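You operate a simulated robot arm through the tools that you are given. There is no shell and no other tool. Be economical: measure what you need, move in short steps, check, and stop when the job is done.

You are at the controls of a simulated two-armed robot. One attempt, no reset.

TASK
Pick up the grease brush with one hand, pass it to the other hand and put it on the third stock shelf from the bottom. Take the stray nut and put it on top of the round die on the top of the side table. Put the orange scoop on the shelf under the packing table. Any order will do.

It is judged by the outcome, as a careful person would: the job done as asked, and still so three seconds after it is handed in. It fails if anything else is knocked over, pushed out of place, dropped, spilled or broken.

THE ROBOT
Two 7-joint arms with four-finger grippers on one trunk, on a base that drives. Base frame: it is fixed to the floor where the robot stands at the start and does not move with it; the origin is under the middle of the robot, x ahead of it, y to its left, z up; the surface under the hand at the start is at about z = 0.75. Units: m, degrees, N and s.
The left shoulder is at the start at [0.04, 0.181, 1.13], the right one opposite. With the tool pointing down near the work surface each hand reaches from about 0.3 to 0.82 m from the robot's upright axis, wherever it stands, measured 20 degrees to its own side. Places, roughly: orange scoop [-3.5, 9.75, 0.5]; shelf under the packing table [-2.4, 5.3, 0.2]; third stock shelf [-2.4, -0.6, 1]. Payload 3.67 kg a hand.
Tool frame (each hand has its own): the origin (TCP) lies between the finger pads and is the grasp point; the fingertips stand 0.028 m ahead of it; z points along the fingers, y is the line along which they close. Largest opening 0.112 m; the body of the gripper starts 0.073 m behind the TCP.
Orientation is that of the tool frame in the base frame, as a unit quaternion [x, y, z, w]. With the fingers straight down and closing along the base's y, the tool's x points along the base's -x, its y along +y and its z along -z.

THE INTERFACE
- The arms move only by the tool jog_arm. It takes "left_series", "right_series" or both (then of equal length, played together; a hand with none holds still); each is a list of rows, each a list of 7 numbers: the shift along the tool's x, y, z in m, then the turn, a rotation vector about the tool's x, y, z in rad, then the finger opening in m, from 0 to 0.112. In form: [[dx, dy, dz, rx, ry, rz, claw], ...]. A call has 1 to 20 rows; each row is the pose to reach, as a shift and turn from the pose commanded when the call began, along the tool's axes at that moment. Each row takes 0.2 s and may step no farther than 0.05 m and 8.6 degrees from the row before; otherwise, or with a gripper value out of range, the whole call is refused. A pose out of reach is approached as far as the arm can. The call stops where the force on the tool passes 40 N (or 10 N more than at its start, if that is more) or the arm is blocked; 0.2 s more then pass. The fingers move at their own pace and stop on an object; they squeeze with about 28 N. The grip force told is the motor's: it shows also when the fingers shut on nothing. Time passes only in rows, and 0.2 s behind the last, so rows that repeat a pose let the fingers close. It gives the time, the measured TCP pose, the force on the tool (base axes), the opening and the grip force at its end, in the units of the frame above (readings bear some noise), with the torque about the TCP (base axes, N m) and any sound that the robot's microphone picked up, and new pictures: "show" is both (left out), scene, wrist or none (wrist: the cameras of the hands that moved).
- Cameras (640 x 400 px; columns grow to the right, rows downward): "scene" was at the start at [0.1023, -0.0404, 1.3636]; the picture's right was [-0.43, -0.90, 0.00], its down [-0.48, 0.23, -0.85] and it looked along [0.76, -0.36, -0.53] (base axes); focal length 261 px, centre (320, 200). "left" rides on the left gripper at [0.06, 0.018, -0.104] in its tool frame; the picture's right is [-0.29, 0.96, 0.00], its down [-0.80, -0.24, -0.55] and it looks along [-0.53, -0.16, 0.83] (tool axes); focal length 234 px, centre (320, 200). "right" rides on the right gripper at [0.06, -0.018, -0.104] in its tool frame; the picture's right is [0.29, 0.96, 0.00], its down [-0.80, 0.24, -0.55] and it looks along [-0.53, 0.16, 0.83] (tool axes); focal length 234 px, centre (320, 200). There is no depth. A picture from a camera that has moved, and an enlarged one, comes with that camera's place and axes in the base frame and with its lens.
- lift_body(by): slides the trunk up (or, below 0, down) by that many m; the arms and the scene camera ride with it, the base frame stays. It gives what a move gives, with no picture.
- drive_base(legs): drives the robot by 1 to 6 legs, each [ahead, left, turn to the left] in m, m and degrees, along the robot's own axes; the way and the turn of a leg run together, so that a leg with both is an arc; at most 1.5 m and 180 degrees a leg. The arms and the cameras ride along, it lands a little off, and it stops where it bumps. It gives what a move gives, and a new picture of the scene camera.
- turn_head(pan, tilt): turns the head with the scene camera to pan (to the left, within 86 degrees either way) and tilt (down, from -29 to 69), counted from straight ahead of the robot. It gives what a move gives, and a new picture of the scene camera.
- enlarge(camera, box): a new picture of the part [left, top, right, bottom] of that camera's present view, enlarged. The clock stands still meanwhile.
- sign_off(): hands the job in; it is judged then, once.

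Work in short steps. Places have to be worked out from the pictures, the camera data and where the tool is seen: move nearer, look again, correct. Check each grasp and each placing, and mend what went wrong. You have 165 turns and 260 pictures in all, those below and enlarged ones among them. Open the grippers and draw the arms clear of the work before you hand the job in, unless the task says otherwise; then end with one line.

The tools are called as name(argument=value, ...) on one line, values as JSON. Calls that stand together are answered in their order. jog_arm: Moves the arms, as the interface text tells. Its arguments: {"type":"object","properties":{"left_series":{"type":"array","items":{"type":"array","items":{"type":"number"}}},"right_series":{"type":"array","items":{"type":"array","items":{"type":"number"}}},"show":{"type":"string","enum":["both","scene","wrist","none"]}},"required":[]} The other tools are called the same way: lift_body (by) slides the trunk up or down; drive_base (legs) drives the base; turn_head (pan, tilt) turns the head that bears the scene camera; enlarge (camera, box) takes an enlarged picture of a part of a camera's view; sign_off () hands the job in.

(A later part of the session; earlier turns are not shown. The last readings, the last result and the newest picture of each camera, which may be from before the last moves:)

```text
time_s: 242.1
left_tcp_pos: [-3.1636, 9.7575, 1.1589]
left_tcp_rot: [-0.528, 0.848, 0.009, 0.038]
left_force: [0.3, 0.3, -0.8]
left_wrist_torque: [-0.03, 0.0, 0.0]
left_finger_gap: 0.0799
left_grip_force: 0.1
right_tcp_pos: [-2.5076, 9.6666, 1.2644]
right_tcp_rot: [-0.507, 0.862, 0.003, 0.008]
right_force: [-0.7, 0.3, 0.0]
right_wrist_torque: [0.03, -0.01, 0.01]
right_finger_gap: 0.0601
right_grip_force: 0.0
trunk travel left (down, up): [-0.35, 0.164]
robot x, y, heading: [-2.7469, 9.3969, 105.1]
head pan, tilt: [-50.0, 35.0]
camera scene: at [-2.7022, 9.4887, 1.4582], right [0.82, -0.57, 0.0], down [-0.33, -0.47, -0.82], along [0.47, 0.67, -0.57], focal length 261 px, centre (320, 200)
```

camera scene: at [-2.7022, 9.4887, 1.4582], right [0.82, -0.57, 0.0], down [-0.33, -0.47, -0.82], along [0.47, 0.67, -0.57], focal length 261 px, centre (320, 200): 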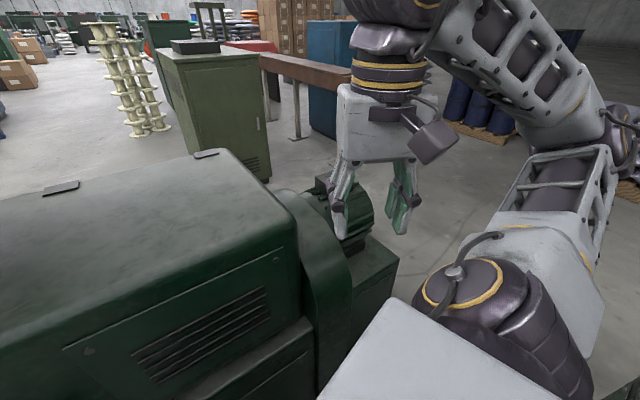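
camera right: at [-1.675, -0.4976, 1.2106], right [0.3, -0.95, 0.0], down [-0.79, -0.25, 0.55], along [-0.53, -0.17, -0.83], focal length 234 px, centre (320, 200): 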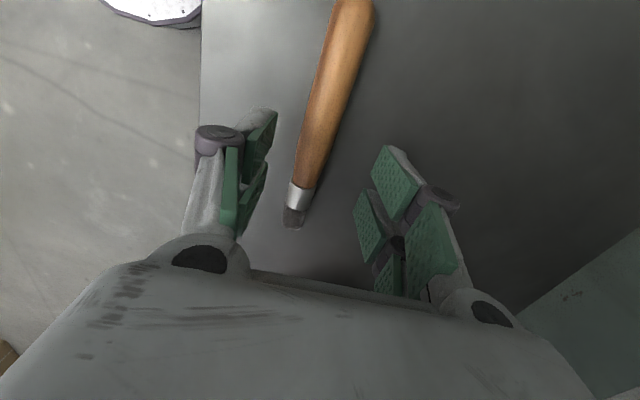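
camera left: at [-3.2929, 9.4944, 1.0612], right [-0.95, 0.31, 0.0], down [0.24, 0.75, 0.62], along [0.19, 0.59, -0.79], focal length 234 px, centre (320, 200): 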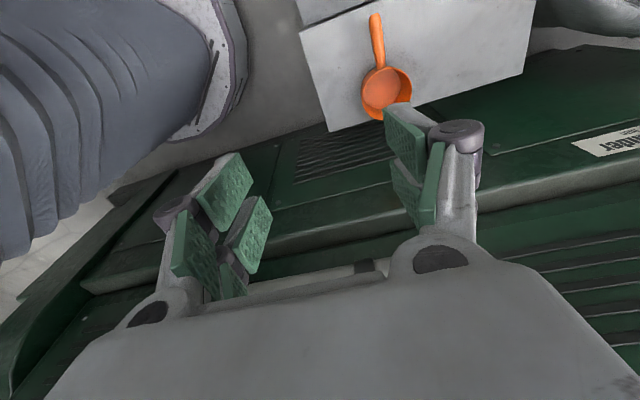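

The right arm is clear now. Before lowering, I bring the left hand over the handle at [-3.346,9.575] and level it with closing along x.

jog_arm(left_series=[[0.04, 0.014, 0, -0.007, 0.011, -0.076, 0.08], [0.08, 0.027, 0, -0.014, 0.022, -0.153, 0.08], [0.12, 0.041, 0, -0.02, 0.034, -0.229, 0.08], [0.16, 0.055, 0, -0.027, 0.045, -0.305, 0.08], [0.2, 0.068, 0, -0.034, 0.056, -0.382, 0.08], [0.241, 0.082, 0, -0.041, 0.067, -0.458, 0.08], [0.241, 0.082, 0, -0.041, 0.067, -0.458, 0.08]], show="none")

lift_body(by=-0.15)

turn_head(pan=40, tilt=45)

enlarge(camera="left", box=[0, 0, 640, 400])

```text
time_s: 243.9
left_tcp_pos: [-3.3041, 9.6402, 1.2597]
left_tcp_rot: [-0.67, 0.719, 0.151, 0.112]
left_force: [1.2, 0.1, 0.6]
left_wrist_torque: [-0.01, -0.03, 0.02]
left_finger_gap: 0.0802
left_grip_force: 0.1
left hand out of reach, approached as far as the arm can: row 4, 5, 6, 7
right_tcp_pos: [-2.5062, 9.6647, 1.2654]
right_tcp_rot: [-0.507, 0.862, 0.004, 0.008]
right_force: [0.2, -1.1, 0.0]
right_wrist_torque: [0.03, -0.01, 0.01]
right_finger_gap: 0.06
right_grip_force: 0.1
trunk travel left (down, up): [-0.35, 0.164]
robot x, y, heading: [-2.7494, 9.4037, 105.3]
head pan, tilt: [-50.0, 35.0]
stopped in row 7 (left hand): the arm was blocked; the commanded pose is now the measured one
```

```text
time_s: 245.7
left_tcp_pos: [-3.305, 9.6403, 1.1123]
left_tcp_rot: [-0.67, 0.718, 0.151, 0.112]
left_force: [0.3, -0.7, 0.0]
left_wrist_torque: [0.03, -0.01, 0.0]
left_finger_gap: 0.0796
left_grip_force: 0.0
right_tcp_pos: [-2.5071, 9.6666, 1.1171]
right_tcp_rot: [-0.507, 0.862, 0.002, 0.008]
right_force: [0.0, 0.0, 0.8]
right_wrist_torque: [-0.02, -0.01, 0.01]
right_finger_gap: 0.0599
right_grip_force: 0.0
trunk travel left (down, up): [-0.2, 0.314]
robot x, y, heading: [-2.7438, 9.4017, 105.1]
head pan, tilt: [-50.0, 35.0]
```

```text
time_s: 247.3
left_tcp_pos: [-3.3048, 9.6398, 1.1119]
left_tcp_rot: [-0.67, 0.719, 0.15, 0.113]
left_force: [-0.5, -0.1, 0.8]
left_wrist_torque: [-0.02, -0.01, -0.02]
left_finger_gap: 0.0798
left_grip_force: 0.0
right_tcp_pos: [-2.5076, 9.6655, 1.1176]
right_tcp_rot: [-0.507, 0.862, 0.002, 0.007]
right_force: [0.1, -0.1, -0.5]
right_wrist_torque: [-0.01, 0.01, -0.02]
right_finger_gap: 0.0602
right_grip_force: 0.0
trunk travel left (down, up): [-0.2, 0.314]
robot x, y, heading: [-2.7461, 9.397, 105.1]
head pan, tilt: [40.0, 45.0]
camera scene: at [-2.8191, 9.4629, 1.2948], right [0.57, 0.82, 0.0], down [0.58, -0.41, -0.71], along [-0.58, 0.4, -0.71], focal length 261 px, centre (320, 200)
```

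scene: 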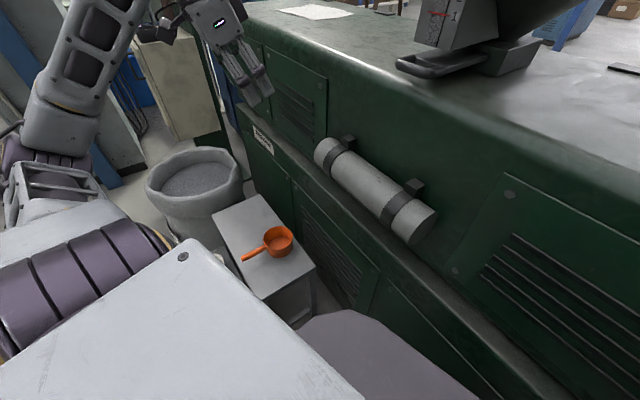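

```text
1.00 times, centred on (320, 200) of left (not enlarged: the box is as wide or as high as the picture)
camera zoom: at [-3.3229, 9.5469, 1.189], right [-0.93, 0.32, 0.17], down [0.32, 0.52, 0.79], along [0.17, 0.79, -0.59], focal length 234 px, centre (320, 200)
```

zoom: 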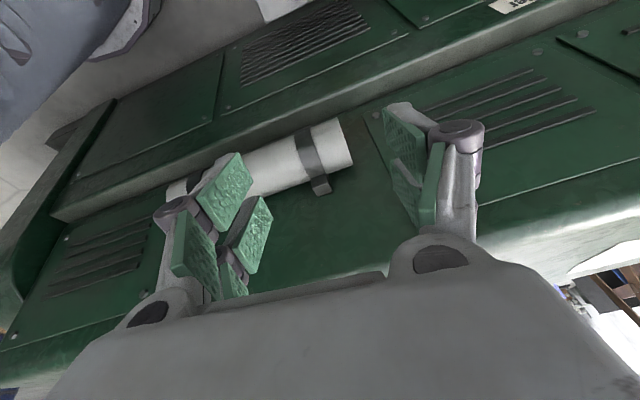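

The left wrist's yaw limit is in the way at this heading. With the robot at heading ≈168° the handle lies straight ahead and the hand can be yawed the other way (as the right hand did), so I raise the trunk again, bring the left hand back level and central, then turn.

lift_body(by=0.15)

jog_arm(left_series=[[-0.03, -0.034, -0.005, -0.009, 0.054, -0.096, 0.08], [-0.051, -0.068, -0.01, -0.017, 0.109, -0.193, 0.08], [-0.077, -0.102, -0.014, -0.026, 0.163, -0.289, 0.08], [-0.102, -0.136, -0.019, -0.035, 0.217, -0.386, 0.08], [-0.128, -0.17, -0.024, -0.044, 0.271, -0.482, 0.08], [-0.153, -0.204, -0.029, -0.052, 0.326, -0.579, 0.08], [-0.179, -0.238, -0.034, -0.061, 0.38, -0.675, 0.08], [-0.179, -0.238, -0.034, -0.061, 0.38, -0.675, 0.08]], show="scene")

```text
time_s: 249.1
left_tcp_pos: [-3.3044, 9.6402, 1.2608]
left_tcp_rot: [-0.669, 0.719, 0.15, 0.113]
left_force: [0.2, 0.7, 0.2]
left_wrist_torque: [-0.02, 0.01, 0.0]
left_finger_gap: 0.0802
left_grip_force: 0.0
right_tcp_pos: [-2.5083, 9.6676, 1.2657]
right_tcp_rot: [-0.506, 0.862, 0.002, 0.007]
right_force: [1.6, 0.2, 0.7]
right_wrist_torque: [0.0, 0.0, 0.01]
right_finger_gap: 0.0599
right_grip_force: 0.2
trunk travel left (down, up): [-0.35, 0.164]
robot x, y, heading: [-2.7485, 9.4019, 105.2]
head pan, tilt: [40.0, 45.0]
```

```text
time_s: 250.9
left_tcp_pos: [-3.0523, 9.7807, 1.3446]
left_tcp_rot: [0.888, -0.46, 0.001, 0.0]
left_force: [-0.4, -0.3, 0.5]
left_wrist_torque: [0.02, -0.02, 0.04]
left_finger_gap: 0.0799
left_grip_force: 0.1
right_tcp_pos: [-2.5074, 9.6662, 1.2652]
right_tcp_rot: [-0.508, 0.862, 0.003, 0.008]
right_force: [1.0, -0.5, -1.1]
right_wrist_torque: [0.01, -0.02, -0.01]
right_finger_gap: 0.06
right_grip_force: 0.1
trunk travel left (down, up): [-0.35, 0.164]
robot x, y, heading: [-2.7465, 9.3987, 105.3]
head pan, tilt: [40.0, 45.0]
camera scene: at [-2.8199, 9.4621, 1.4434], right [0.57, 0.82, 0.0], down [0.58, -0.4, -0.71], along [-0.58, 0.41, -0.71], focal length 261 px, centre (320, 200)
```

scene: 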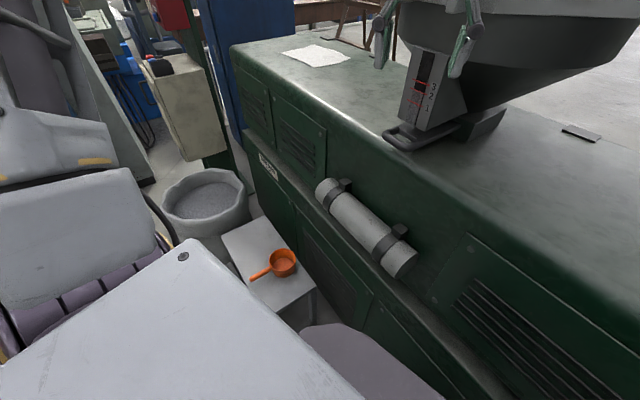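

The left hand is level again. I turn left to heading ≈167°.

drive_base(legs=[[0, 0, 62]])

turn_head(pan=-5, tilt=55)

enlarge(camera="scene", box=[270, 150, 410, 250])

```text
time_s: 254.3
left_tcp_pos: [-3.2269, 9.3054, 1.3436]
left_tcp_rot: [0.998, 0.067, 0.0, -0.001]
left_force: [0.0, -0.7, 0.7]
left_wrist_torque: [-0.01, 0.03, 0.04]
left_finger_gap: 0.0799
left_grip_force: 0.1
right_tcp_pos: [-2.8762, 9.736, 1.2655]
right_tcp_rot: [0.881, -0.473, -0.007, -0.005]
right_force: [0.3, 0.4, 0.3]
right_wrist_torque: [0.0, -0.01, 0.02]
right_finger_gap: 0.0601
right_grip_force: 0.0
trunk travel left (down, up): [-0.35, 0.164]
robot x, y, heading: [-2.7473, 9.3948, 167.6]
head pan, tilt: [40.0, 45.0]
camera scene: at [-2.8389, 9.3635, 1.4434], right [-0.47, 0.89, 0.0], down [0.63, 0.33, -0.71], along [-0.63, -0.33, -0.71], focal length 261 px, centre (320, 200)
```

scene: 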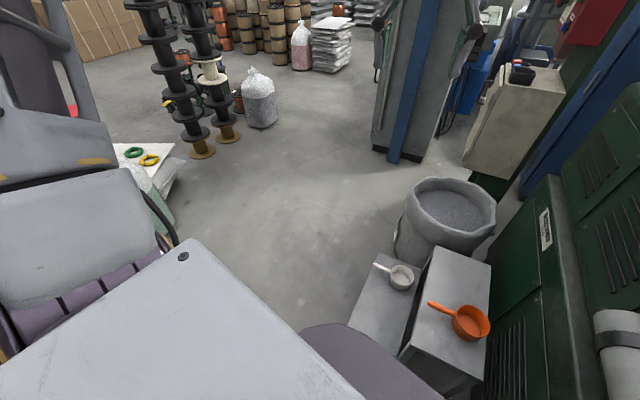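

```text
time_s: 255.4
left_tcp_pos: [-3.2272, 9.305, 1.3439]
left_tcp_rot: [0.998, 0.067, -0.001, 0.0]
left_force: [-0.5, -0.6, 0.3]
left_wrist_torque: [0.0, -0.02, -0.02]
left_finger_gap: 0.08
left_grip_force: 0.0
right_tcp_pos: [-2.8762, 9.7353, 1.2651]
right_tcp_rot: [0.881, -0.474, -0.006, -0.005]
right_force: [0.2, -0.5, -0.1]
right_wrist_torque: [0.02, 0.01, -0.03]
right_finger_gap: 0.06
right_grip_force: 0.0
trunk travel left (down, up): [-0.35, 0.164]
robot x, y, heading: [-2.7487, 9.3996, 167.6]
head pan, tilt: [-5.0, 55.0]
camera scene: at [-2.8358, 9.4226, 1.43], right [0.3, 0.96, 0.0], down [0.78, -0.24, -0.57], along [-0.55, 0.17, -0.82], focal length 261 px, centre (320, 200)
```

scene: 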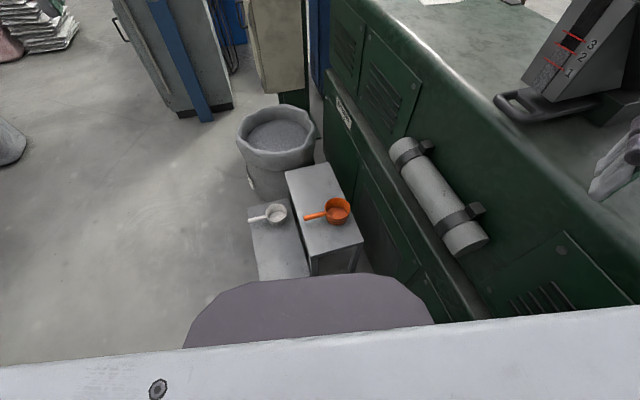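

```text
4.00 times, centred on (340, 200) of scene
camera zoom: at [-2.8358, 9.4226, 1.43], right [0.3, 0.96, 0.0], down [0.78, -0.24, -0.57], along [-0.55, 0.17, -0.82], focal length 1044 px, centre (240, 200)
```

zoom: 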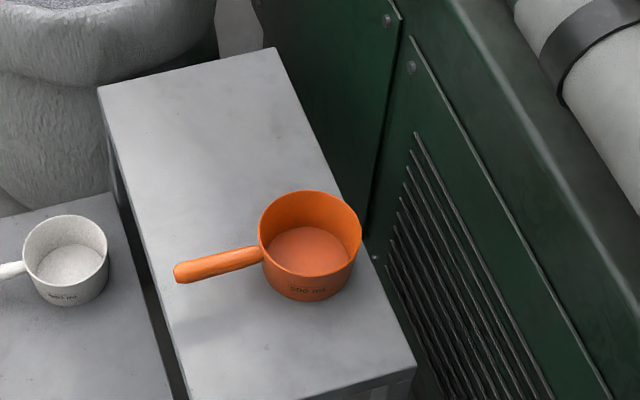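

The handle now lies at about x=-3.357, y 9.52–9.605. I yaw the left hand −82° (closing along x) while moving over it at z≈1.0.

jog_arm(left_series=[[0, 0, 0.01, 0, 0, -0.12, 0.08], [-0.009, -0.028, 0.03, 0, 0, -0.24, 0.08], [-0.019, -0.057, 0.06, 0, 0, -0.36, 0.08], [-0.028, -0.085, 0.09, 0, 0, -0.48, 0.08], [-0.037, -0.114, 0.12, 0, 0, -0.6, 0.08], [-0.047, -0.142, 0.15, 0, 0, -0.72, 0.08], [-0.056, -0.171, 0.18, 0, 0, -0.84, 0.08], [-0.065, -0.2, 0.21, 0, 0, -0.96, 0.08], [-0.074, -0.228, 0.24, 0, 0, -1.08, 0.08], [-0.084, -0.257, 0.27, 0, 0, -1.2, 0.08], [-0.093, -0.285, 0.3, 0, 0, -1.32, 0.08], [-0.093, -0.285, 0.34, 0, 0, -1.436, 0.08]], show="both")

```text
time_s: 258.0
left_tcp_pos: [-3.2981, 9.4225, 1.0408]
left_tcp_rot: [0.706, 0.708, 0.002, -0.002]
left_force: [0.1, -0.4, 1.2]
left_wrist_torque: [-0.03, -0.01, -0.01]
left_finger_gap: 0.0799
left_grip_force: 0.1
left hand out of reach, approached as far as the arm can: row 6, 7, 8, 9, 10, 11, 12
right_tcp_pos: [-2.8766, 9.7347, 1.2646]
right_tcp_rot: [0.881, -0.474, -0.006, -0.006]
right_force: [0.1, 0.3, 0.0]
right_wrist_torque: [-0.01, -0.01, 0.02]
right_finger_gap: 0.06
right_grip_force: 0.1
trunk travel left (down, up): [-0.35, 0.164]
robot x, y, heading: [-2.7482, 9.3991, 167.7]
head pan, tilt: [-5.0, 55.0]
camera scene: at [-2.8365, 9.4223, 1.43], right [0.3, 0.95, 0.0], down [0.78, -0.24, -0.57], along [-0.55, 0.17, -0.82], focal length 261 px, centre (320, 200)
camera left: at [-3.2809, 9.4816, 1.1459], right [0.96, -0.29, 0.0], down [-0.24, -0.8, 0.55], along [-0.16, -0.53, -0.84], focal length 234 px, centre (320, 200)
```

scene: 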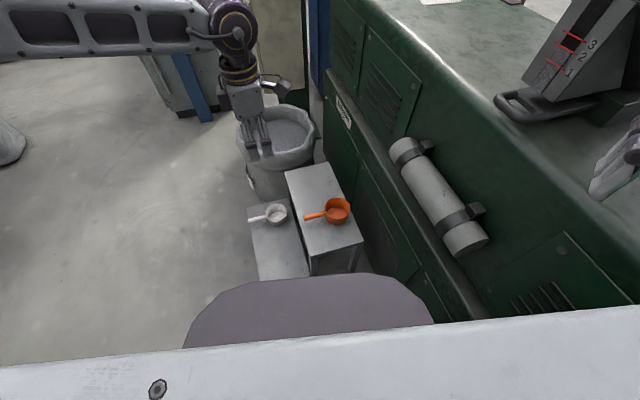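
left: 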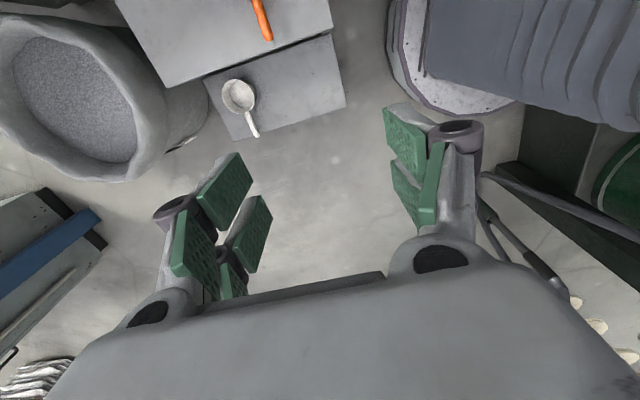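

Orientation is fine; only the sideways reach is short by ~0.15 m. I shift the robot right 0.11 m (still clear of the extruder) and turn 5° left.

drive_base(legs=[[0, -0.11, 0], [0, 0, 5]])

enlarge(camera="left", box=[120, 0, 440, 200])

```text
time_s: 259.8
left_tcp_pos: [-3.2749, 9.4829, 1.0424]
left_tcp_rot: [0.676, 0.737, 0.002, -0.002]
left_force: [0.1, 0.3, 0.0]
left_wrist_torque: [-0.01, 0.01, -0.03]
left_finger_gap: 0.0801
left_grip_force: 0.1
right_tcp_pos: [-2.8805, 9.8307, 1.2666]
right_tcp_rot: [0.901, -0.434, -0.007, -0.005]
right_force: [0.3, -0.4, -0.1]
right_wrist_torque: [0.02, 0.02, 0.0]
right_finger_gap: 0.0599
right_grip_force: 0.0
trunk travel left (down, up): [-0.35, 0.164]
robot x, y, heading: [-2.7266, 9.5068, 172.8]
head pan, tilt: [-5.0, 55.0]
camera scene: at [-2.8142, 9.5223, 1.43], right [0.21, 0.98, 0.0], down [0.8, -0.17, -0.57], along [-0.56, 0.12, -0.82], focal length 261 px, centre (320, 200)
```

scene: 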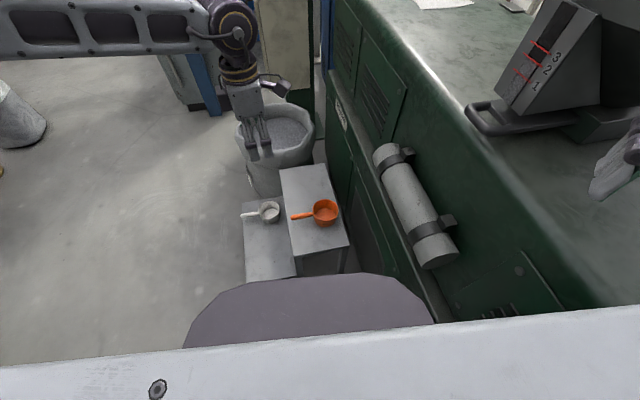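

```text
2.00 times, centred on (280, 100) of left
camera zoom: at [-3.2618, 9.5427, 1.1463], right [0.98, -0.2, 0.0], down [-0.17, -0.82, 0.55], along [-0.11, -0.54, -0.83], focal length 468 px, centre (400, 400)
```

zoom: 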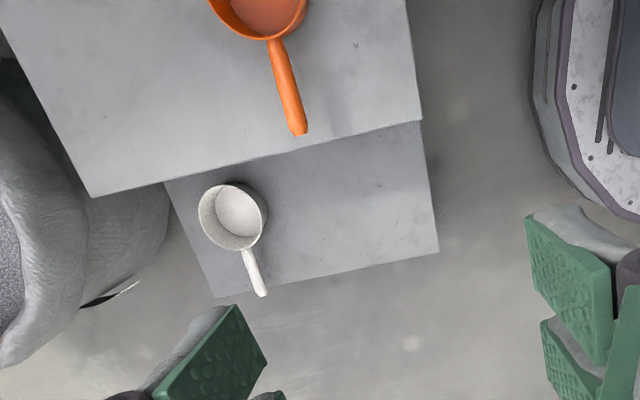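

From the wrist camera the handle runs at x≈-3.38, y 9.53–9.61, z≈0.52. I move over it and start down, relaxing the yaw a little.

jog_arm(left_series=[[0.02, -0.02, 0.0, 0, 0, 0.05, 0.08], [0.04, -0.04, 0.0, 0, 0, 0.1, 0.08], [0.06, -0.06, 0.0, 0, 0, 0.15, 0.08], [0.08, -0.08, 0.0, 0, 0, 0.2, 0.08], [0.091, -0.098, 0.02, 0, 0, 0.22, 0.08], [0.091, -0.098, 0.06, 0, 0, 0.22, 0.08], [0.091, -0.098, 0.1, 0, 0, 0.22, 0.08], [0.091, -0.098, 0.14, 0, 0, 0.22, 0.08], [0.091, -0.098, 0.18, 0, 0, 0.22, 0.08], [0.091, -0.098, 0.22, 0, 0, 0.22, 0.08]], show="wrist")

```text
time_s: 261.9
left_tcp_pos: [-3.2933, 9.4234, 0.9229]
left_tcp_rot: [0.753, 0.658, 0.002, -0.002]
left_force: [0.0, -0.3, -0.1]
left_wrist_torque: [0.03, 0.02, -0.01]
left_finger_gap: 0.0798
left_grip_force: 0.1
left hand out of reach, approached as far as the arm can: row 1, 2, 3, 4, 5, 6, 7, 8, 9, 10
right_tcp_pos: [-2.8814, 9.8298, 1.2653]
right_tcp_rot: [0.9, -0.435, -0.006, -0.005]
right_force: [-0.5, -0.2, -0.6]
right_wrist_torque: [0.03, -0.01, 0.02]
right_finger_gap: 0.0601
right_grip_force: 0.1
trunk travel left (down, up): [-0.35, 0.164]
robot x, y, heading: [-2.7263, 9.5074, 172.6]
head pan, tilt: [-5.0, 55.0]
camera left: at [-3.2677, 9.4809, 1.0281], right [0.91, -0.41, 0.0], down [-0.34, -0.76, 0.55], along [-0.23, -0.5, -0.83], focal length 234 px, centre (320, 200)
```

left: 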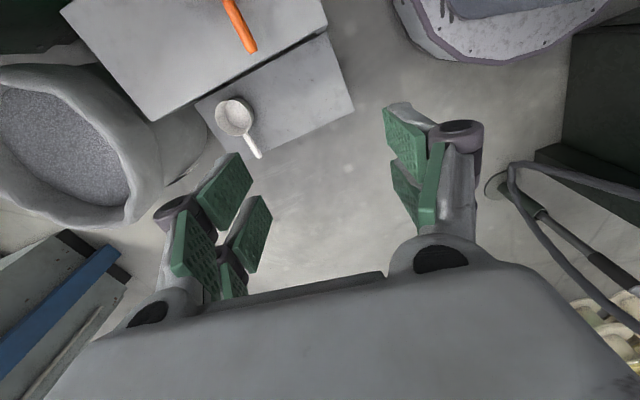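

The wrist yaw limit keeps me off the handle in this direction. I'll grip the cup's rim wall instead, on its north side with closing along y, which is the natural hand direction here. First I bring the hand up and yaw it back.

jog_arm(left_series=[[0, 0, -0.02, 0, 0, 0.12, 0.08], [0.01, 0.002, -0.04, 0, 0, 0.24, 0.08], [0.02, 0.004, -0.06, 0, 0, 0.36, 0.08], [0.035, 0.006, -0.08, 0, 0, 0.48, 0.08], [0.05, 0.01, -0.1, 0, 0, 0.6, 0.08], [0.065, 0.013, -0.12, 0, 0, 0.72, 0.08], [0.08, 0.016, -0.14, 0, 0, 0.84, 0.08], [0.095, 0.019, -0.16, 0, 0, 0.96, 0.08], [0.11, 0.022, -0.177, 0, 0, 1.08, 0.08], [0.12, 0.024, -0.177, 0, 0, 1.2, 0.08], [0.132, 0.026, -0.177, 0, 0, 1.32, 0.08], [0.132, 0.026, -0.177, 0, 0, 1.436, 0.08]], show="wrist")

```text
time_s: 264.6
left_tcp_pos: [-3.2366, 9.5076, 1.1049]
left_tcp_rot: [1.0, -0.001, -0.001, -0.004]
left_force: [0.3, -0.1, 0.1]
left_wrist_torque: [0.0, -0.01, 0.01]
left_finger_gap: 0.08
left_grip_force: 0.0
left hand out of reach, approached as far as the arm can: row 6, 7, 8, 9, 10, 11, 12
right_tcp_pos: [-2.8818, 9.8315, 1.2663]
right_tcp_rot: [0.901, -0.434, -0.006, -0.005]
right_force: [-0.7, -0.7, -0.2]
right_wrist_torque: [0.02, -0.03, -0.03]
right_finger_gap: 0.0601
right_grip_force: 0.0
trunk travel left (down, up): [-0.35, 0.164]
robot x, y, heading: [-2.7248, 9.5063, 172.7]
head pan, tilt: [-5.0, 55.0]
camera left: at [-3.1759, 9.4885, 1.21], right [-0.29, -0.96, -0.01], down [-0.8, 0.24, 0.56], along [-0.53, 0.17, -0.83], focal length 234 px, centre (320, 200)
```

left: 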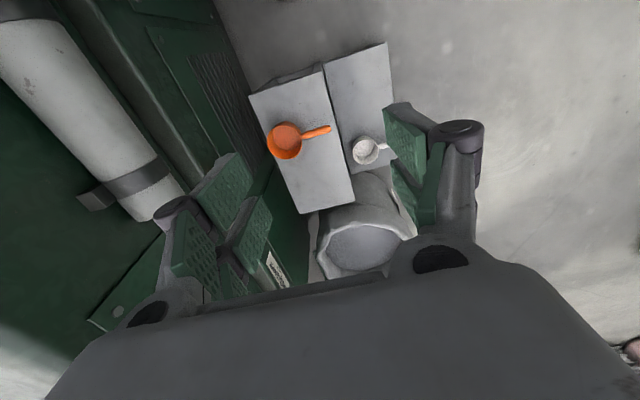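

I test whether the hand can move toward the scoop side from here (the joint posture may have drifted).

jog_arm(left_series=[[0.02, -0.03, 0, 0, 0, 0, 0.08], [0.03, -0.06, 0, 0, 0, 0, 0.08], [0.04, -0.09, 0, 0, 0, 0, 0.08], [0.04, -0.12, 0, 0, 0, 0, 0.08], [0.04, -0.15, 0, 0, 0, 0, 0.08]], show="scene")

turn_head(pan=35, tilt=30)

```text
time_s: 265.8
left_tcp_pos: [-3.1841, 9.5224, 1.1098]
left_tcp_rot: [1.0, 0.001, -0.001, -0.002]
left_force: [0.5, 0.1, 0.0]
left_wrist_torque: [0.02, 0.01, -0.02]
left_finger_gap: 0.0799
left_grip_force: 0.0
left hand out of reach, approached as far as the arm can: row 1, 2, 3, 4, 5
right_tcp_pos: [-2.8806, 9.8326, 1.2649]
right_tcp_rot: [0.901, -0.435, -0.006, -0.004]
right_force: [0.4, -0.3, 0.4]
right_wrist_torque: [0.01, 0.05, -0.02]
right_finger_gap: 0.0599
right_grip_force: 0.0
trunk travel left (down, up): [-0.35, 0.164]
robot x, y, heading: [-2.7238, 9.5053, 172.5]
head pan, tilt: [-5.0, 55.0]
camera scene: at [-2.8142, 9.5227, 1.43], right [0.21, 0.98, 0.0], down [0.8, -0.17, -0.57], along [-0.56, 0.12, -0.82], focal length 261 px, centre (320, 200)
```

scene: 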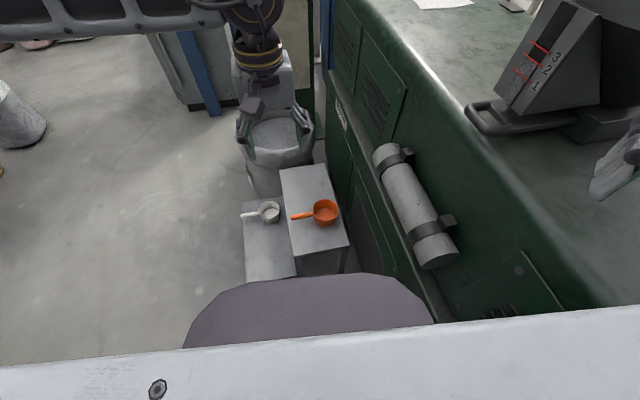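

```text
time_s: 266.8
left_tcp_pos: [-3.1837, 9.5223, 1.1086]
left_tcp_rot: [1.0, 0.001, -0.002, -0.002]
left_force: [0.4, 0.7, 0.2]
left_wrist_torque: [-0.02, 0.01, -0.03]
left_finger_gap: 0.0799
left_grip_force: 0.1
right_tcp_pos: [-2.8809, 9.8311, 1.2664]
right_tcp_rot: [0.901, -0.434, -0.007, -0.005]
right_force: [0.0, 0.1, 0.2]
right_wrist_torque: [0.0, -0.02, 0.03]
right_finger_gap: 0.0597
right_grip_force: 0.0
trunk travel left (down, up): [-0.35, 0.164]
robot x, y, heading: [-2.7242, 9.5053, 172.5]
head pan, tilt: [35.0, 30.0]
camera scene: at [-2.8238, 9.4655, 1.466], right [-0.46, 0.89, 0.0], down [0.44, 0.23, -0.87], along [-0.77, -0.4, -0.5], focal length 261 px, centre (320, 200)
```

scene: 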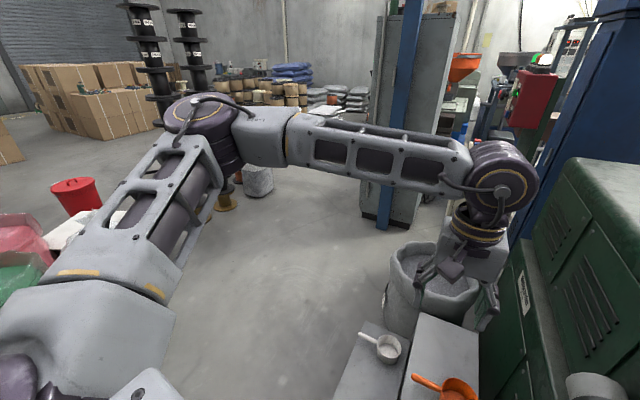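

The left arm's posture has drifted into a joint limit. I unwind it by reaching out left-forward and then sweeping back in at longer reach, where it was fine before.

jog_arm(left_series=[[-0.02, 0.04, -0.02, 0, 0, 0, 0.08], [-0.05, 0.07, -0.04, 0, 0, 0, 0.08], [-0.09, 0.1, -0.06, 0, 0, 0, 0.08], [-0.13, 0.12, -0.08, 0, 0, 0, 0.08], [-0.17, 0.14, -0.1, 0, 0, 0, 0.08], [-0.2, 0.15, -0.12, 0, 0, 0, 0.08], [-0.23, 0.15, -0.14, 0, 0, 0, 0.08]], show="none")

jog_arm(left_series=[[0, -0.04, 0, 0, 0, 0, 0.08], [0, -0.08, 0, 0, 0, 0, 0.08], [0, -0.12, 0, 0, 0, 0, 0.08], [0, -0.16, 0, 0, 0, 0, 0.08], [0, -0.2, 0, 0, 0, 0, 0.08], [0, -0.24, 0, 0, 0, 0, 0.08], [0, -0.28, 0, 0, 0, 0, 0.08]], show="scene")

```text
refused: row 3 steps farther than a row can; nothing moved
```

```text
time_s: 268.4
left_tcp_pos: [-3.1697, 9.5243, 1.111]
left_tcp_rot: [1.0, 0.0, -0.002, -0.003]
left_force: [0.2, 0.4, -0.2]
left_wrist_torque: [0.02, -0.02, 0.0]
left_finger_gap: 0.0803
left_grip_force: 0.1
left hand out of reach, approached as far as the arm can: row 1, 2, 3, 4, 5, 6, 7
right_tcp_pos: [-2.8815, 9.8311, 1.2656]
right_tcp_rot: [0.901, -0.434, -0.006, -0.006]
right_force: [0.2, 0.0, 0.2]
right_wrist_torque: [-0.02, 0.04, -0.02]
right_finger_gap: 0.06
right_grip_force: 0.2
trunk travel left (down, up): [-0.35, 0.164]
robot x, y, heading: [-2.72, 9.5089, 172.8]
head pan, tilt: [35.0, 30.0]
camera scene: at [-2.8237, 9.4654, 1.4661], right [-0.47, 0.89, 0.0], down [0.44, 0.23, -0.87], along [-0.77, -0.4, -0.5], focal length 261 px, centre (320, 200)
```

scene: 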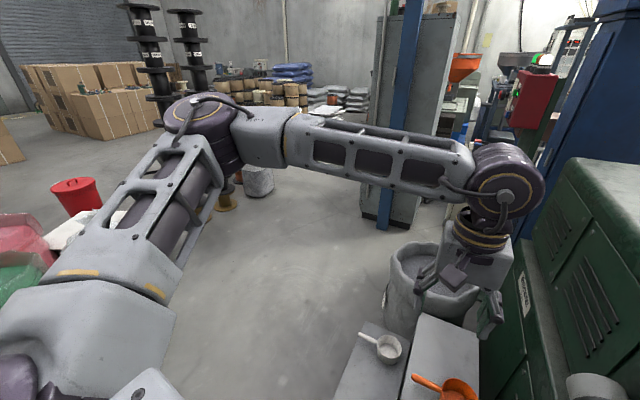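

The first sweep was refused for step size; I redo it with finer rows, combining out-left and forward.

jog_arm(left_series=[[0, 0.04, 0, 0, 0, 0, 0.08], [0, 0.08, 0, 0, 0, 0, 0.08], [0, 0.12, 0, 0, 0, 0, 0.08], [0, 0.16, 0, 0, 0, 0, 0.08], [-0.04, 0.18, 0, 0, 0, 0, 0.08], [-0.08, 0.2, 0, 0, 0, 0, 0.08], [-0.12, 0.2, 0, 0, 0, 0, 0.08], [-0.16, 0.2, 0, 0, 0, 0, 0.08], [-0.2, 0.2, 0, 0, 0, 0, 0.08], [-0.24, 0.2, 0, 0, 0, 0, 0.08], [-0.26, 0.2, 0, 0, 0, 0, 0.08], [-0.26, 0.16, 0, 0, 0, 0, 0.08], [-0.26, 0.12, 0, 0, 0, 0, 0.08], [-0.26, 0.08, 0, 0, 0, 0, 0.08], [-0.26, 0.04, 0, 0, 0, 0, 0.08], [-0.26, 0.0, 0, 0, 0, 0, 0.08], [-0.26, -0.04, 0, 0, 0, 0, 0.08], [-0.26, -0.08, 0, 0, 0, 0, 0.08], [-0.26, -0.12, 0, 0, 0, 0, 0.08]], show="scene")

```text
time_s: 272.4
left_tcp_pos: [-3.3241, 9.4651, 1.1158]
left_tcp_rot: [1.0, 0.002, -0.003, -0.004]
left_force: [0.5, 0.6, 0.1]
left_wrist_torque: [-0.01, 0.01, 0.01]
left_finger_gap: 0.0798
left_grip_force: 0.0
left hand out of reach, approached as far as the arm can: row 13, 14, 15, 16, 17, 18, 19
right_tcp_pos: [-2.8802, 9.8314, 1.2671]
right_tcp_rot: [0.901, -0.435, -0.005, -0.006]
right_force: [-0.1, -0.4, 0.3]
right_wrist_torque: [-0.01, -0.03, 0.01]
right_finger_gap: 0.0599
right_grip_force: 0.1
trunk travel left (down, up): [-0.35, 0.164]
robot x, y, heading: [-2.7204, 9.5063, 172.9]
head pan, tilt: [35.0, 30.0]
camera scene: at [-2.8227, 9.4659, 1.4661], right [-0.47, 0.89, 0.0], down [0.44, 0.23, -0.87], along [-0.77, -0.4, -0.5], focal length 261 px, centre (320, 200)
```

scene: 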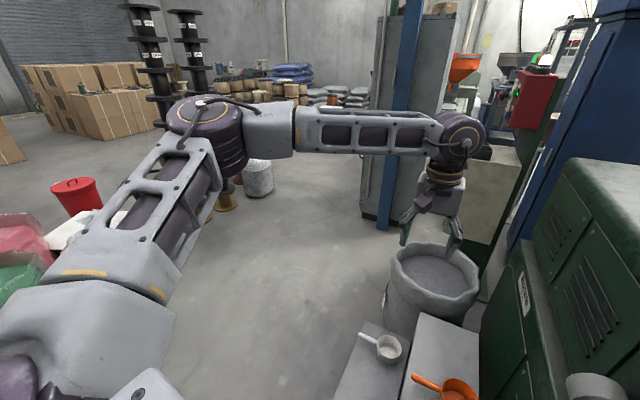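

Sideways reach across the body is limited, so I turn 23° right (heading 150°), which puts the scoop on the left hand's own side. I raise the right hand a little first.

jog_arm(right_series=[[0, 0, -0.03, 0, 0, 0, 0.06], [0, 0, -0.06, 0, 0, 0, 0.06]], show="none")

drive_base(legs=[[0, 0, -23]])

enlarge(camera="left", box=[0, 0, 640, 400])

```text
time_s: 273.0
left_tcp_pos: [-3.3242, 9.4634, 1.1165]
left_tcp_rot: [1.0, 0.002, -0.001, -0.005]
left_force: [0.2, 0.0, 0.4]
left_wrist_torque: [0.0, -0.02, 0.05]
left_finger_gap: 0.0801
left_grip_force: 0.0
right_tcp_pos: [-2.8804, 9.8302, 1.3253]
right_tcp_rot: [0.901, -0.435, -0.007, -0.006]
right_force: [0.6, -1.1, 0.5]
right_wrist_torque: [0.01, -0.03, 0.0]
right_finger_gap: 0.0601
right_grip_force: 0.1
trunk travel left (down, up): [-0.35, 0.164]
robot x, y, heading: [-2.7222, 9.5052, 172.8]
head pan, tilt: [35.0, 30.0]
```

```text
time_s: 274.7
left_tcp_pos: [-3.2955, 9.6997, 1.1164]
left_tcp_rot: [0.98, -0.197, -0.001, -0.004]
left_force: [-0.7, 0.0, 0.5]
left_wrist_torque: [0.02, 0.01, 0.03]
left_finger_gap: 0.0803
left_grip_force: 0.0
right_tcp_pos: [-2.7439, 9.8661, 1.3244]
right_tcp_rot: [0.797, -0.605, -0.005, -0.007]
right_force: [-0.1, 0.6, 0.1]
right_wrist_torque: [-0.01, 0.03, 0.02]
right_finger_gap: 0.0601
right_grip_force: 0.0
trunk travel left (down, up): [-0.35, 0.164]
robot x, y, heading: [-2.7251, 9.5045, 149.8]
head pan, tilt: [35.0, 30.0]
camera scene: at [-2.8312, 9.5073, 1.466], right [-0.09, 1.0, 0.0], down [0.5, 0.04, -0.87], along [-0.86, -0.07, -0.5], focal length 261 px, centre (320, 200)
```

scene: 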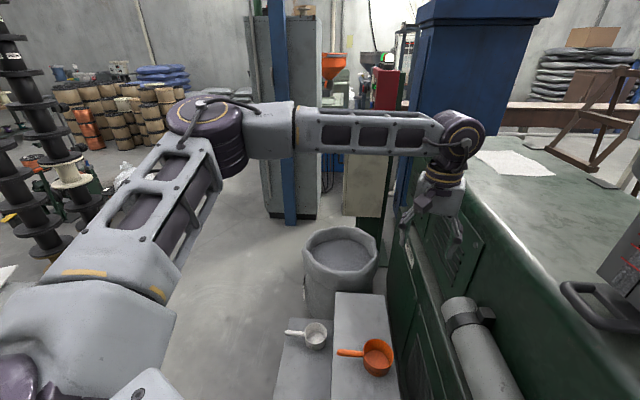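

```text
1.00 times, centred on (320, 200) of left (not enlarged: the box is as wide or as high as the picture)
camera zoom: at [-3.2463, 9.6593, 1.2205], right [-0.63, -0.77, -0.01], down [-0.64, 0.52, 0.56], along [-0.43, 0.36, -0.83], focal length 234 px, centre (320, 200)
```

zoom: 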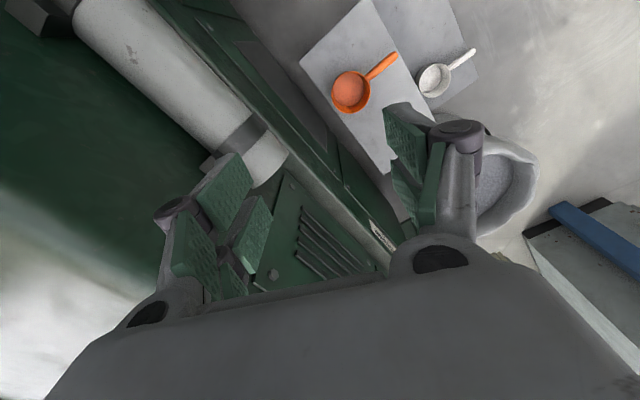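

Now the scoop is well placed: cup centre [-3.382,9.667], rim z≈0.54. I lower the trunk 0.1 m, and bring the hand over the cup's far rim at about [-3.363,9.712], opening 0.06.

lift_body(by=-0.1)

jog_arm(left_series=[[-0.02, 0.0, 0.02, 0, 0, 0, 0.07], [-0.04, 0.005, 0.05, 0, 0, 0, 0.06], [-0.06, 0.01, 0.09, 0, 0, 0, 0.06], [-0.067, 0.015, 0.13, 0, 0, 0, 0.06], [-0.067, 0.015, 0.17, 0, 0, 0, 0.06], [-0.067, 0.015, 0.21, 0, 0, 0, 0.06], [-0.067, 0.015, 0.25, 0, 0, 0, 0.06], [-0.067, 0.015, 0.28, 0, 0, 0, 0.06]], show="both")

```text
time_s: 276.0
left_tcp_pos: [-3.2941, 9.7002, 1.018]
left_tcp_rot: [0.981, -0.196, -0.002, -0.005]
left_force: [-0.5, -0.5, -0.7]
left_wrist_torque: [-0.04, 0.03, 0.01]
left_finger_gap: 0.0799
left_grip_force: 0.1
right_tcp_pos: [-2.7431, 9.8649, 1.2262]
right_tcp_rot: [0.797, -0.604, -0.006, -0.007]
right_force: [0.4, -0.4, -0.7]
right_wrist_torque: [0.0, -0.02, -0.02]
right_finger_gap: 0.0601
right_grip_force: 0.0
trunk travel left (down, up): [-0.25, 0.264]
robot x, y, heading: [-2.7255, 9.5062, 150.1]
head pan, tilt: [35.0, 30.0]
```

```text
time_s: 277.8
left_tcp_pos: [-3.3311, 9.6284, 0.8004]
left_tcp_rot: [0.98, -0.197, -0.002, -0.005]
left_force: [0.3, -1.2, 0.2]
left_wrist_torque: [0.02, -0.02, -0.01]
left_finger_gap: 0.0599
left_grip_force: 0.0
left hand out of reach, approached as far as the arm can: row 1, 2, 3, 4, 5, 6, 7, 8
right_tcp_pos: [-2.7429, 9.8669, 1.226]
right_tcp_rot: [0.797, -0.604, -0.006, -0.006]
right_force: [0.1, -0.1, 0.7]
right_wrist_torque: [-0.01, 0.0, -0.02]
right_finger_gap: 0.0601
right_grip_force: 0.0
trunk travel left (down, up): [-0.25, 0.264]
robot x, y, heading: [-2.7223, 9.5053, 149.9]
head pan, tilt: [35.0, 30.0]
camera scene: at [-2.8314, 9.5071, 1.3671], right [-0.09, 1.0, 0.0], down [0.5, 0.04, -0.87], along [-0.86, -0.07, -0.5], focal length 261 px, centre (320, 200)
camera left: at [-3.2827, 9.586, 0.9048], right [-0.64, -0.77, -0.01], down [-0.64, 0.52, 0.56], along [-0.43, 0.36, -0.83], focal length 234 px, centre (320, 200)
```

scene: 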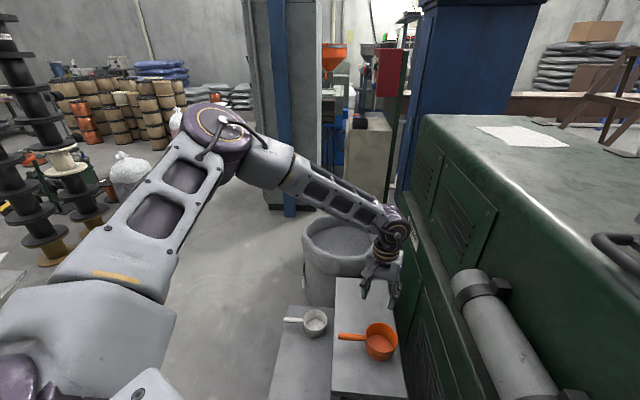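
left: 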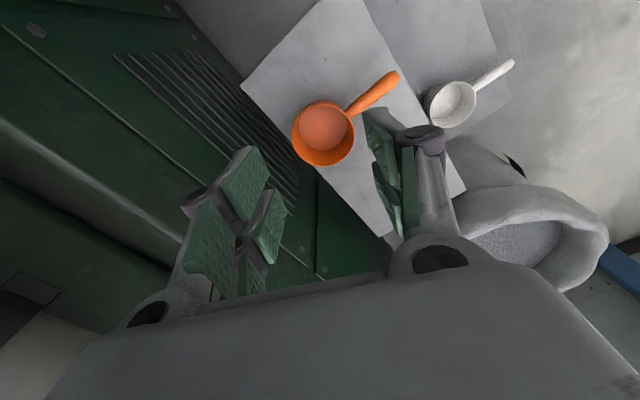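

The left reach to its inner side is limited, and more so as it goes lower. So I move the hand further to its own side and turn 20° more right, making the scoop sit at L≈0.35.

jog_arm(left_series=[[0.01, 0.03, -0.03, 0, 0, 0, 0.06], [0.03, 0.06, -0.05, 0, 0, 0, 0.06], [0.05, 0.09, -0.07, 0, 0, 0, 0.06], [0.07, 0.12, -0.08, 0, 0, 0, 0.06], [0.08, 0.15, -0.08, 0, 0, 0, 0.06], [0.08, 0.165, -0.08, 0, 0, 0, 0.06]], show="none")

drive_base(legs=[[0, 0, -20]])

enlarge(camera="left", box=[0, 0, 640, 400])

```text
time_s: 279.2
left_tcp_pos: [-3.3214, 9.4434, 0.8776]
left_tcp_rot: [0.98, -0.197, -0.001, -0.005]
left_force: [0.0, 0.5, -0.3]
left_wrist_torque: [-0.02, -0.03, 0.02]
left_finger_gap: 0.0598
left_grip_force: 0.0
right_tcp_pos: [-2.7428, 9.8655, 1.2261]
right_tcp_rot: [0.797, -0.604, -0.005, -0.006]
right_force: [0.2, 0.4, 0.1]
right_wrist_torque: [0.0, -0.01, -0.01]
right_finger_gap: 0.0597
right_grip_force: 0.1
trunk travel left (down, up): [-0.25, 0.264]
robot x, y, heading: [-2.7241, 9.5039, 149.9]
head pan, tilt: [35.0, 30.0]
```

```text
time_s: 280.8
left_tcp_pos: [-3.3065, 9.6503, 0.8766]
left_tcp_rot: [0.932, -0.362, 0.0, -0.005]
left_force: [0.8, 0.1, -0.1]
left_wrist_torque: [0.02, -0.01, 0.01]
left_finger_gap: 0.06
left_grip_force: 0.0
right_tcp_pos: [-2.6202, 9.8523, 1.2271]
right_tcp_rot: [-0.681, 0.732, 0.005, 0.007]
right_force: [0.5, -0.1, 1.0]
right_wrist_torque: [-0.04, 0.01, 0.01]
right_finger_gap: 0.0599
right_grip_force: 0.1
trunk travel left (down, up): [-0.25, 0.264]
robot x, y, heading: [-2.7276, 9.5069, 130.0]
head pan, tilt: [35.0, 30.0]
camera scene: at [-2.8239, 9.5436, 1.3671], right [0.26, 0.97, 0.0], down [0.48, -0.13, -0.87], along [-0.84, 0.22, -0.5], focal length 261 px, centre (320, 200)
```

scene: 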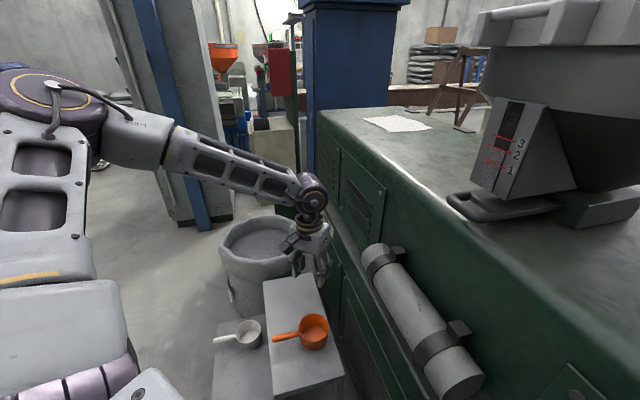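

```text
1.00 times, centred on (320, 200) of left (not enlarged: the box is as wide or as high as the picture)
camera zoom: at [-3.2756, 9.5943, 0.9812], right [-0.86, -0.51, -0.01], down [-0.43, 0.71, 0.56], along [-0.28, 0.48, -0.83], focal length 234 px, centre (320, 200)
```

zoom: 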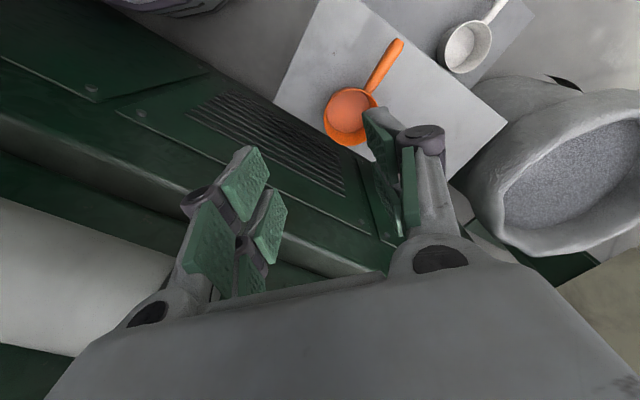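

The cup centre is ≈[-3.376,9.66]. I move over its NE rim at [-3.344,9.695] and go down to z≈0.63 to check.

jog_arm(left_series=[[-0.02, -0.002, 0.02, 0, 0, 0, 0.06], [-0.04, -0.005, 0.05, 0, 0, 0, 0.06], [-0.058, -0.008, 0.09, 0, 0, 0, 0.06], [-0.058, -0.008, 0.13, 0, 0, 0, 0.06], [-0.058, -0.008, 0.17, 0, 0, 0, 0.06], [-0.058, -0.008, 0.21, 0, 0, 0, 0.06], [-0.058, -0.008, 0.245, 0, 0, 0, 0.06]], show="both")

```text
time_s: 282.4
left_tcp_pos: [-3.3384, 9.6785, 0.6627]
left_tcp_rot: [0.932, -0.362, 0.0, -0.004]
left_force: [-0.3, 0.8, -0.5]
left_wrist_torque: [0.03, -0.04, -0.03]
left_finger_gap: 0.0598
left_grip_force: 0.1
left hand out of reach, approached as far as the arm can: row 6, 7
right_tcp_pos: [-2.6206, 9.8493, 1.2265]
right_tcp_rot: [-0.682, 0.732, 0.005, 0.008]
right_force: [0.7, -0.4, 0.2]
right_wrist_torque: [0.02, -0.01, 0.01]
right_finger_gap: 0.0602
right_grip_force: 0.1
trunk travel left (down, up): [-0.25, 0.264]
robot x, y, heading: [-2.7242, 9.5055, 130.0]
head pan, tilt: [35.0, 30.0]
camera scene: at [-2.824, 9.5419, 1.3672], right [0.26, 0.97, 0.0], down [0.48, -0.13, -0.87], along [-0.84, 0.22, -0.5], focal length 261 px, centre (320, 200)
camera left: at [-3.3064, 9.6238, 0.766], right [-0.86, -0.51, -0.01], down [-0.43, 0.71, 0.56], along [-0.28, 0.48, -0.83], focal length 234 px, centre (320, 200)
```

scene: 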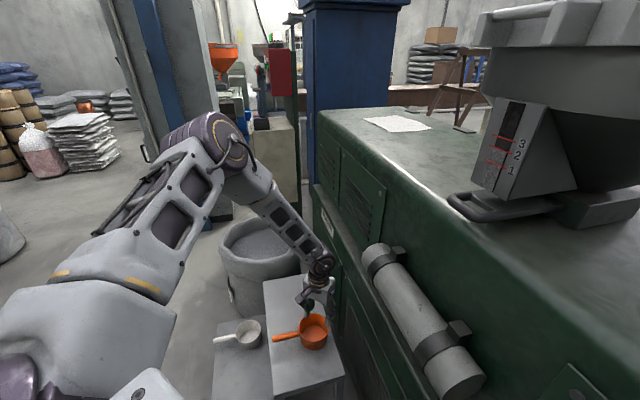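
left: 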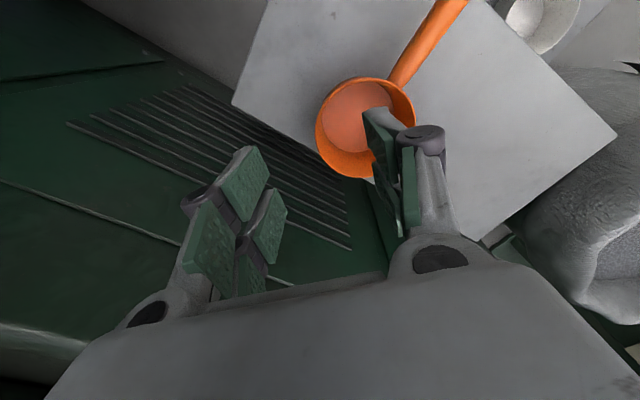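

Almost there. I pull the right hand back off the extruder top, then lower the trunk another 0.06 m.

jog_arm(right_series=[[0.04, 0, 0, 0, 0, 0, 0.06], [0.08, 0, 0, 0, 0, 0, 0.06], [0.12, 0, 0, 0, 0, 0, 0.06], [0.14, 0, 0, 0, 0, 0, 0.06]], show="none")

lift_body(by=-0.06)

enlarge(camera="left", box=[220, 40, 500, 240])

enlarge(camera="scene", box=[240, 220, 400, 380])

```text
time_s: 283.4
left_tcp_pos: [-3.3388, 9.6804, 0.6629]
left_tcp_rot: [0.932, -0.363, 0.0, -0.005]
left_force: [0.2, 0.2, 0.2]
left_wrist_torque: [0.04, 0.0, 0.0]
left_finger_gap: 0.0602
left_grip_force: 0.1
right_tcp_pos: [-2.6296, 9.7203, 1.2246]
right_tcp_rot: [-0.677, 0.736, 0.008, 0.013]
right_force: [2.5, 3.8, 0.6]
right_wrist_torque: [-0.01, 0.03, -0.05]
right_finger_gap: 0.0594
right_grip_force: 0.0
trunk travel left (down, up): [-0.25, 0.264]
robot x, y, heading: [-2.7285, 9.5037, 130.4]
head pan, tilt: [35.0, 30.0]
stopped in row 4 (right hand): the force on the tool passed its limit at 81 N (the readings are from after the stop); the commanded pose is now the measured one
```

```text
time_s: 284.4
left_tcp_pos: [-3.3386, 9.6801, 0.6036]
left_tcp_rot: [0.932, -0.362, 0.0, -0.004]
left_force: [1.2, 0.1, 0.8]
left_wrist_torque: [-0.04, -0.02, -0.04]
left_finger_gap: 0.0599
left_grip_force: 0.1
right_tcp_pos: [-2.629, 9.7217, 1.1643]
right_tcp_rot: [-0.677, 0.736, 0.009, 0.013]
right_force: [2.7, 10.2, 1.6]
right_wrist_torque: [-0.01, 0.03, -0.3]
right_finger_gap: 0.0593
right_grip_force: 0.1
trunk travel left (down, up): [-0.19, 0.324]
robot x, y, heading: [-2.7227, 9.5092, 130.2]
head pan, tilt: [35.0, 30.0]
```

```text
2.00 times, centred on (360, 140) of left
camera zoom: at [-3.3064, 9.6247, 0.7065], right [-0.86, -0.51, -0.01], down [-0.43, 0.71, 0.56], along [-0.28, 0.48, -0.83], focal length 468 px, centre (240, 320)
```

zoom: 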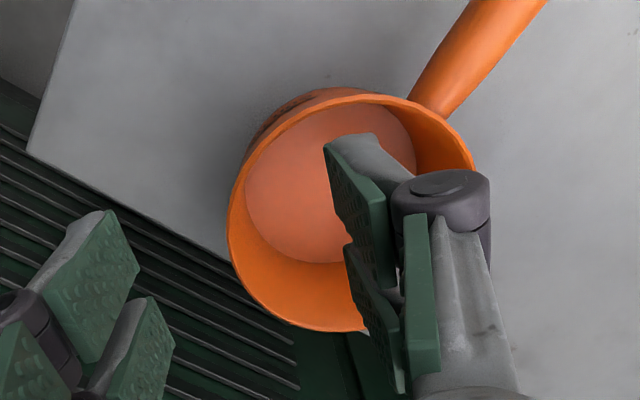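

```text
2.50 times, centred on (320, 300) of scene
camera zoom: at [-2.8239, 9.5435, 1.3073], right [0.26, 0.97, 0.0], down [0.48, -0.13, -0.87], along [-0.84, 0.22, -0.5], focal length 653 px, centre (320, -50)
```

zoom: 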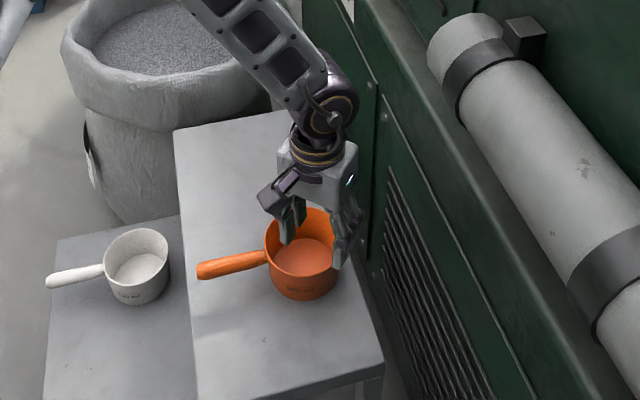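

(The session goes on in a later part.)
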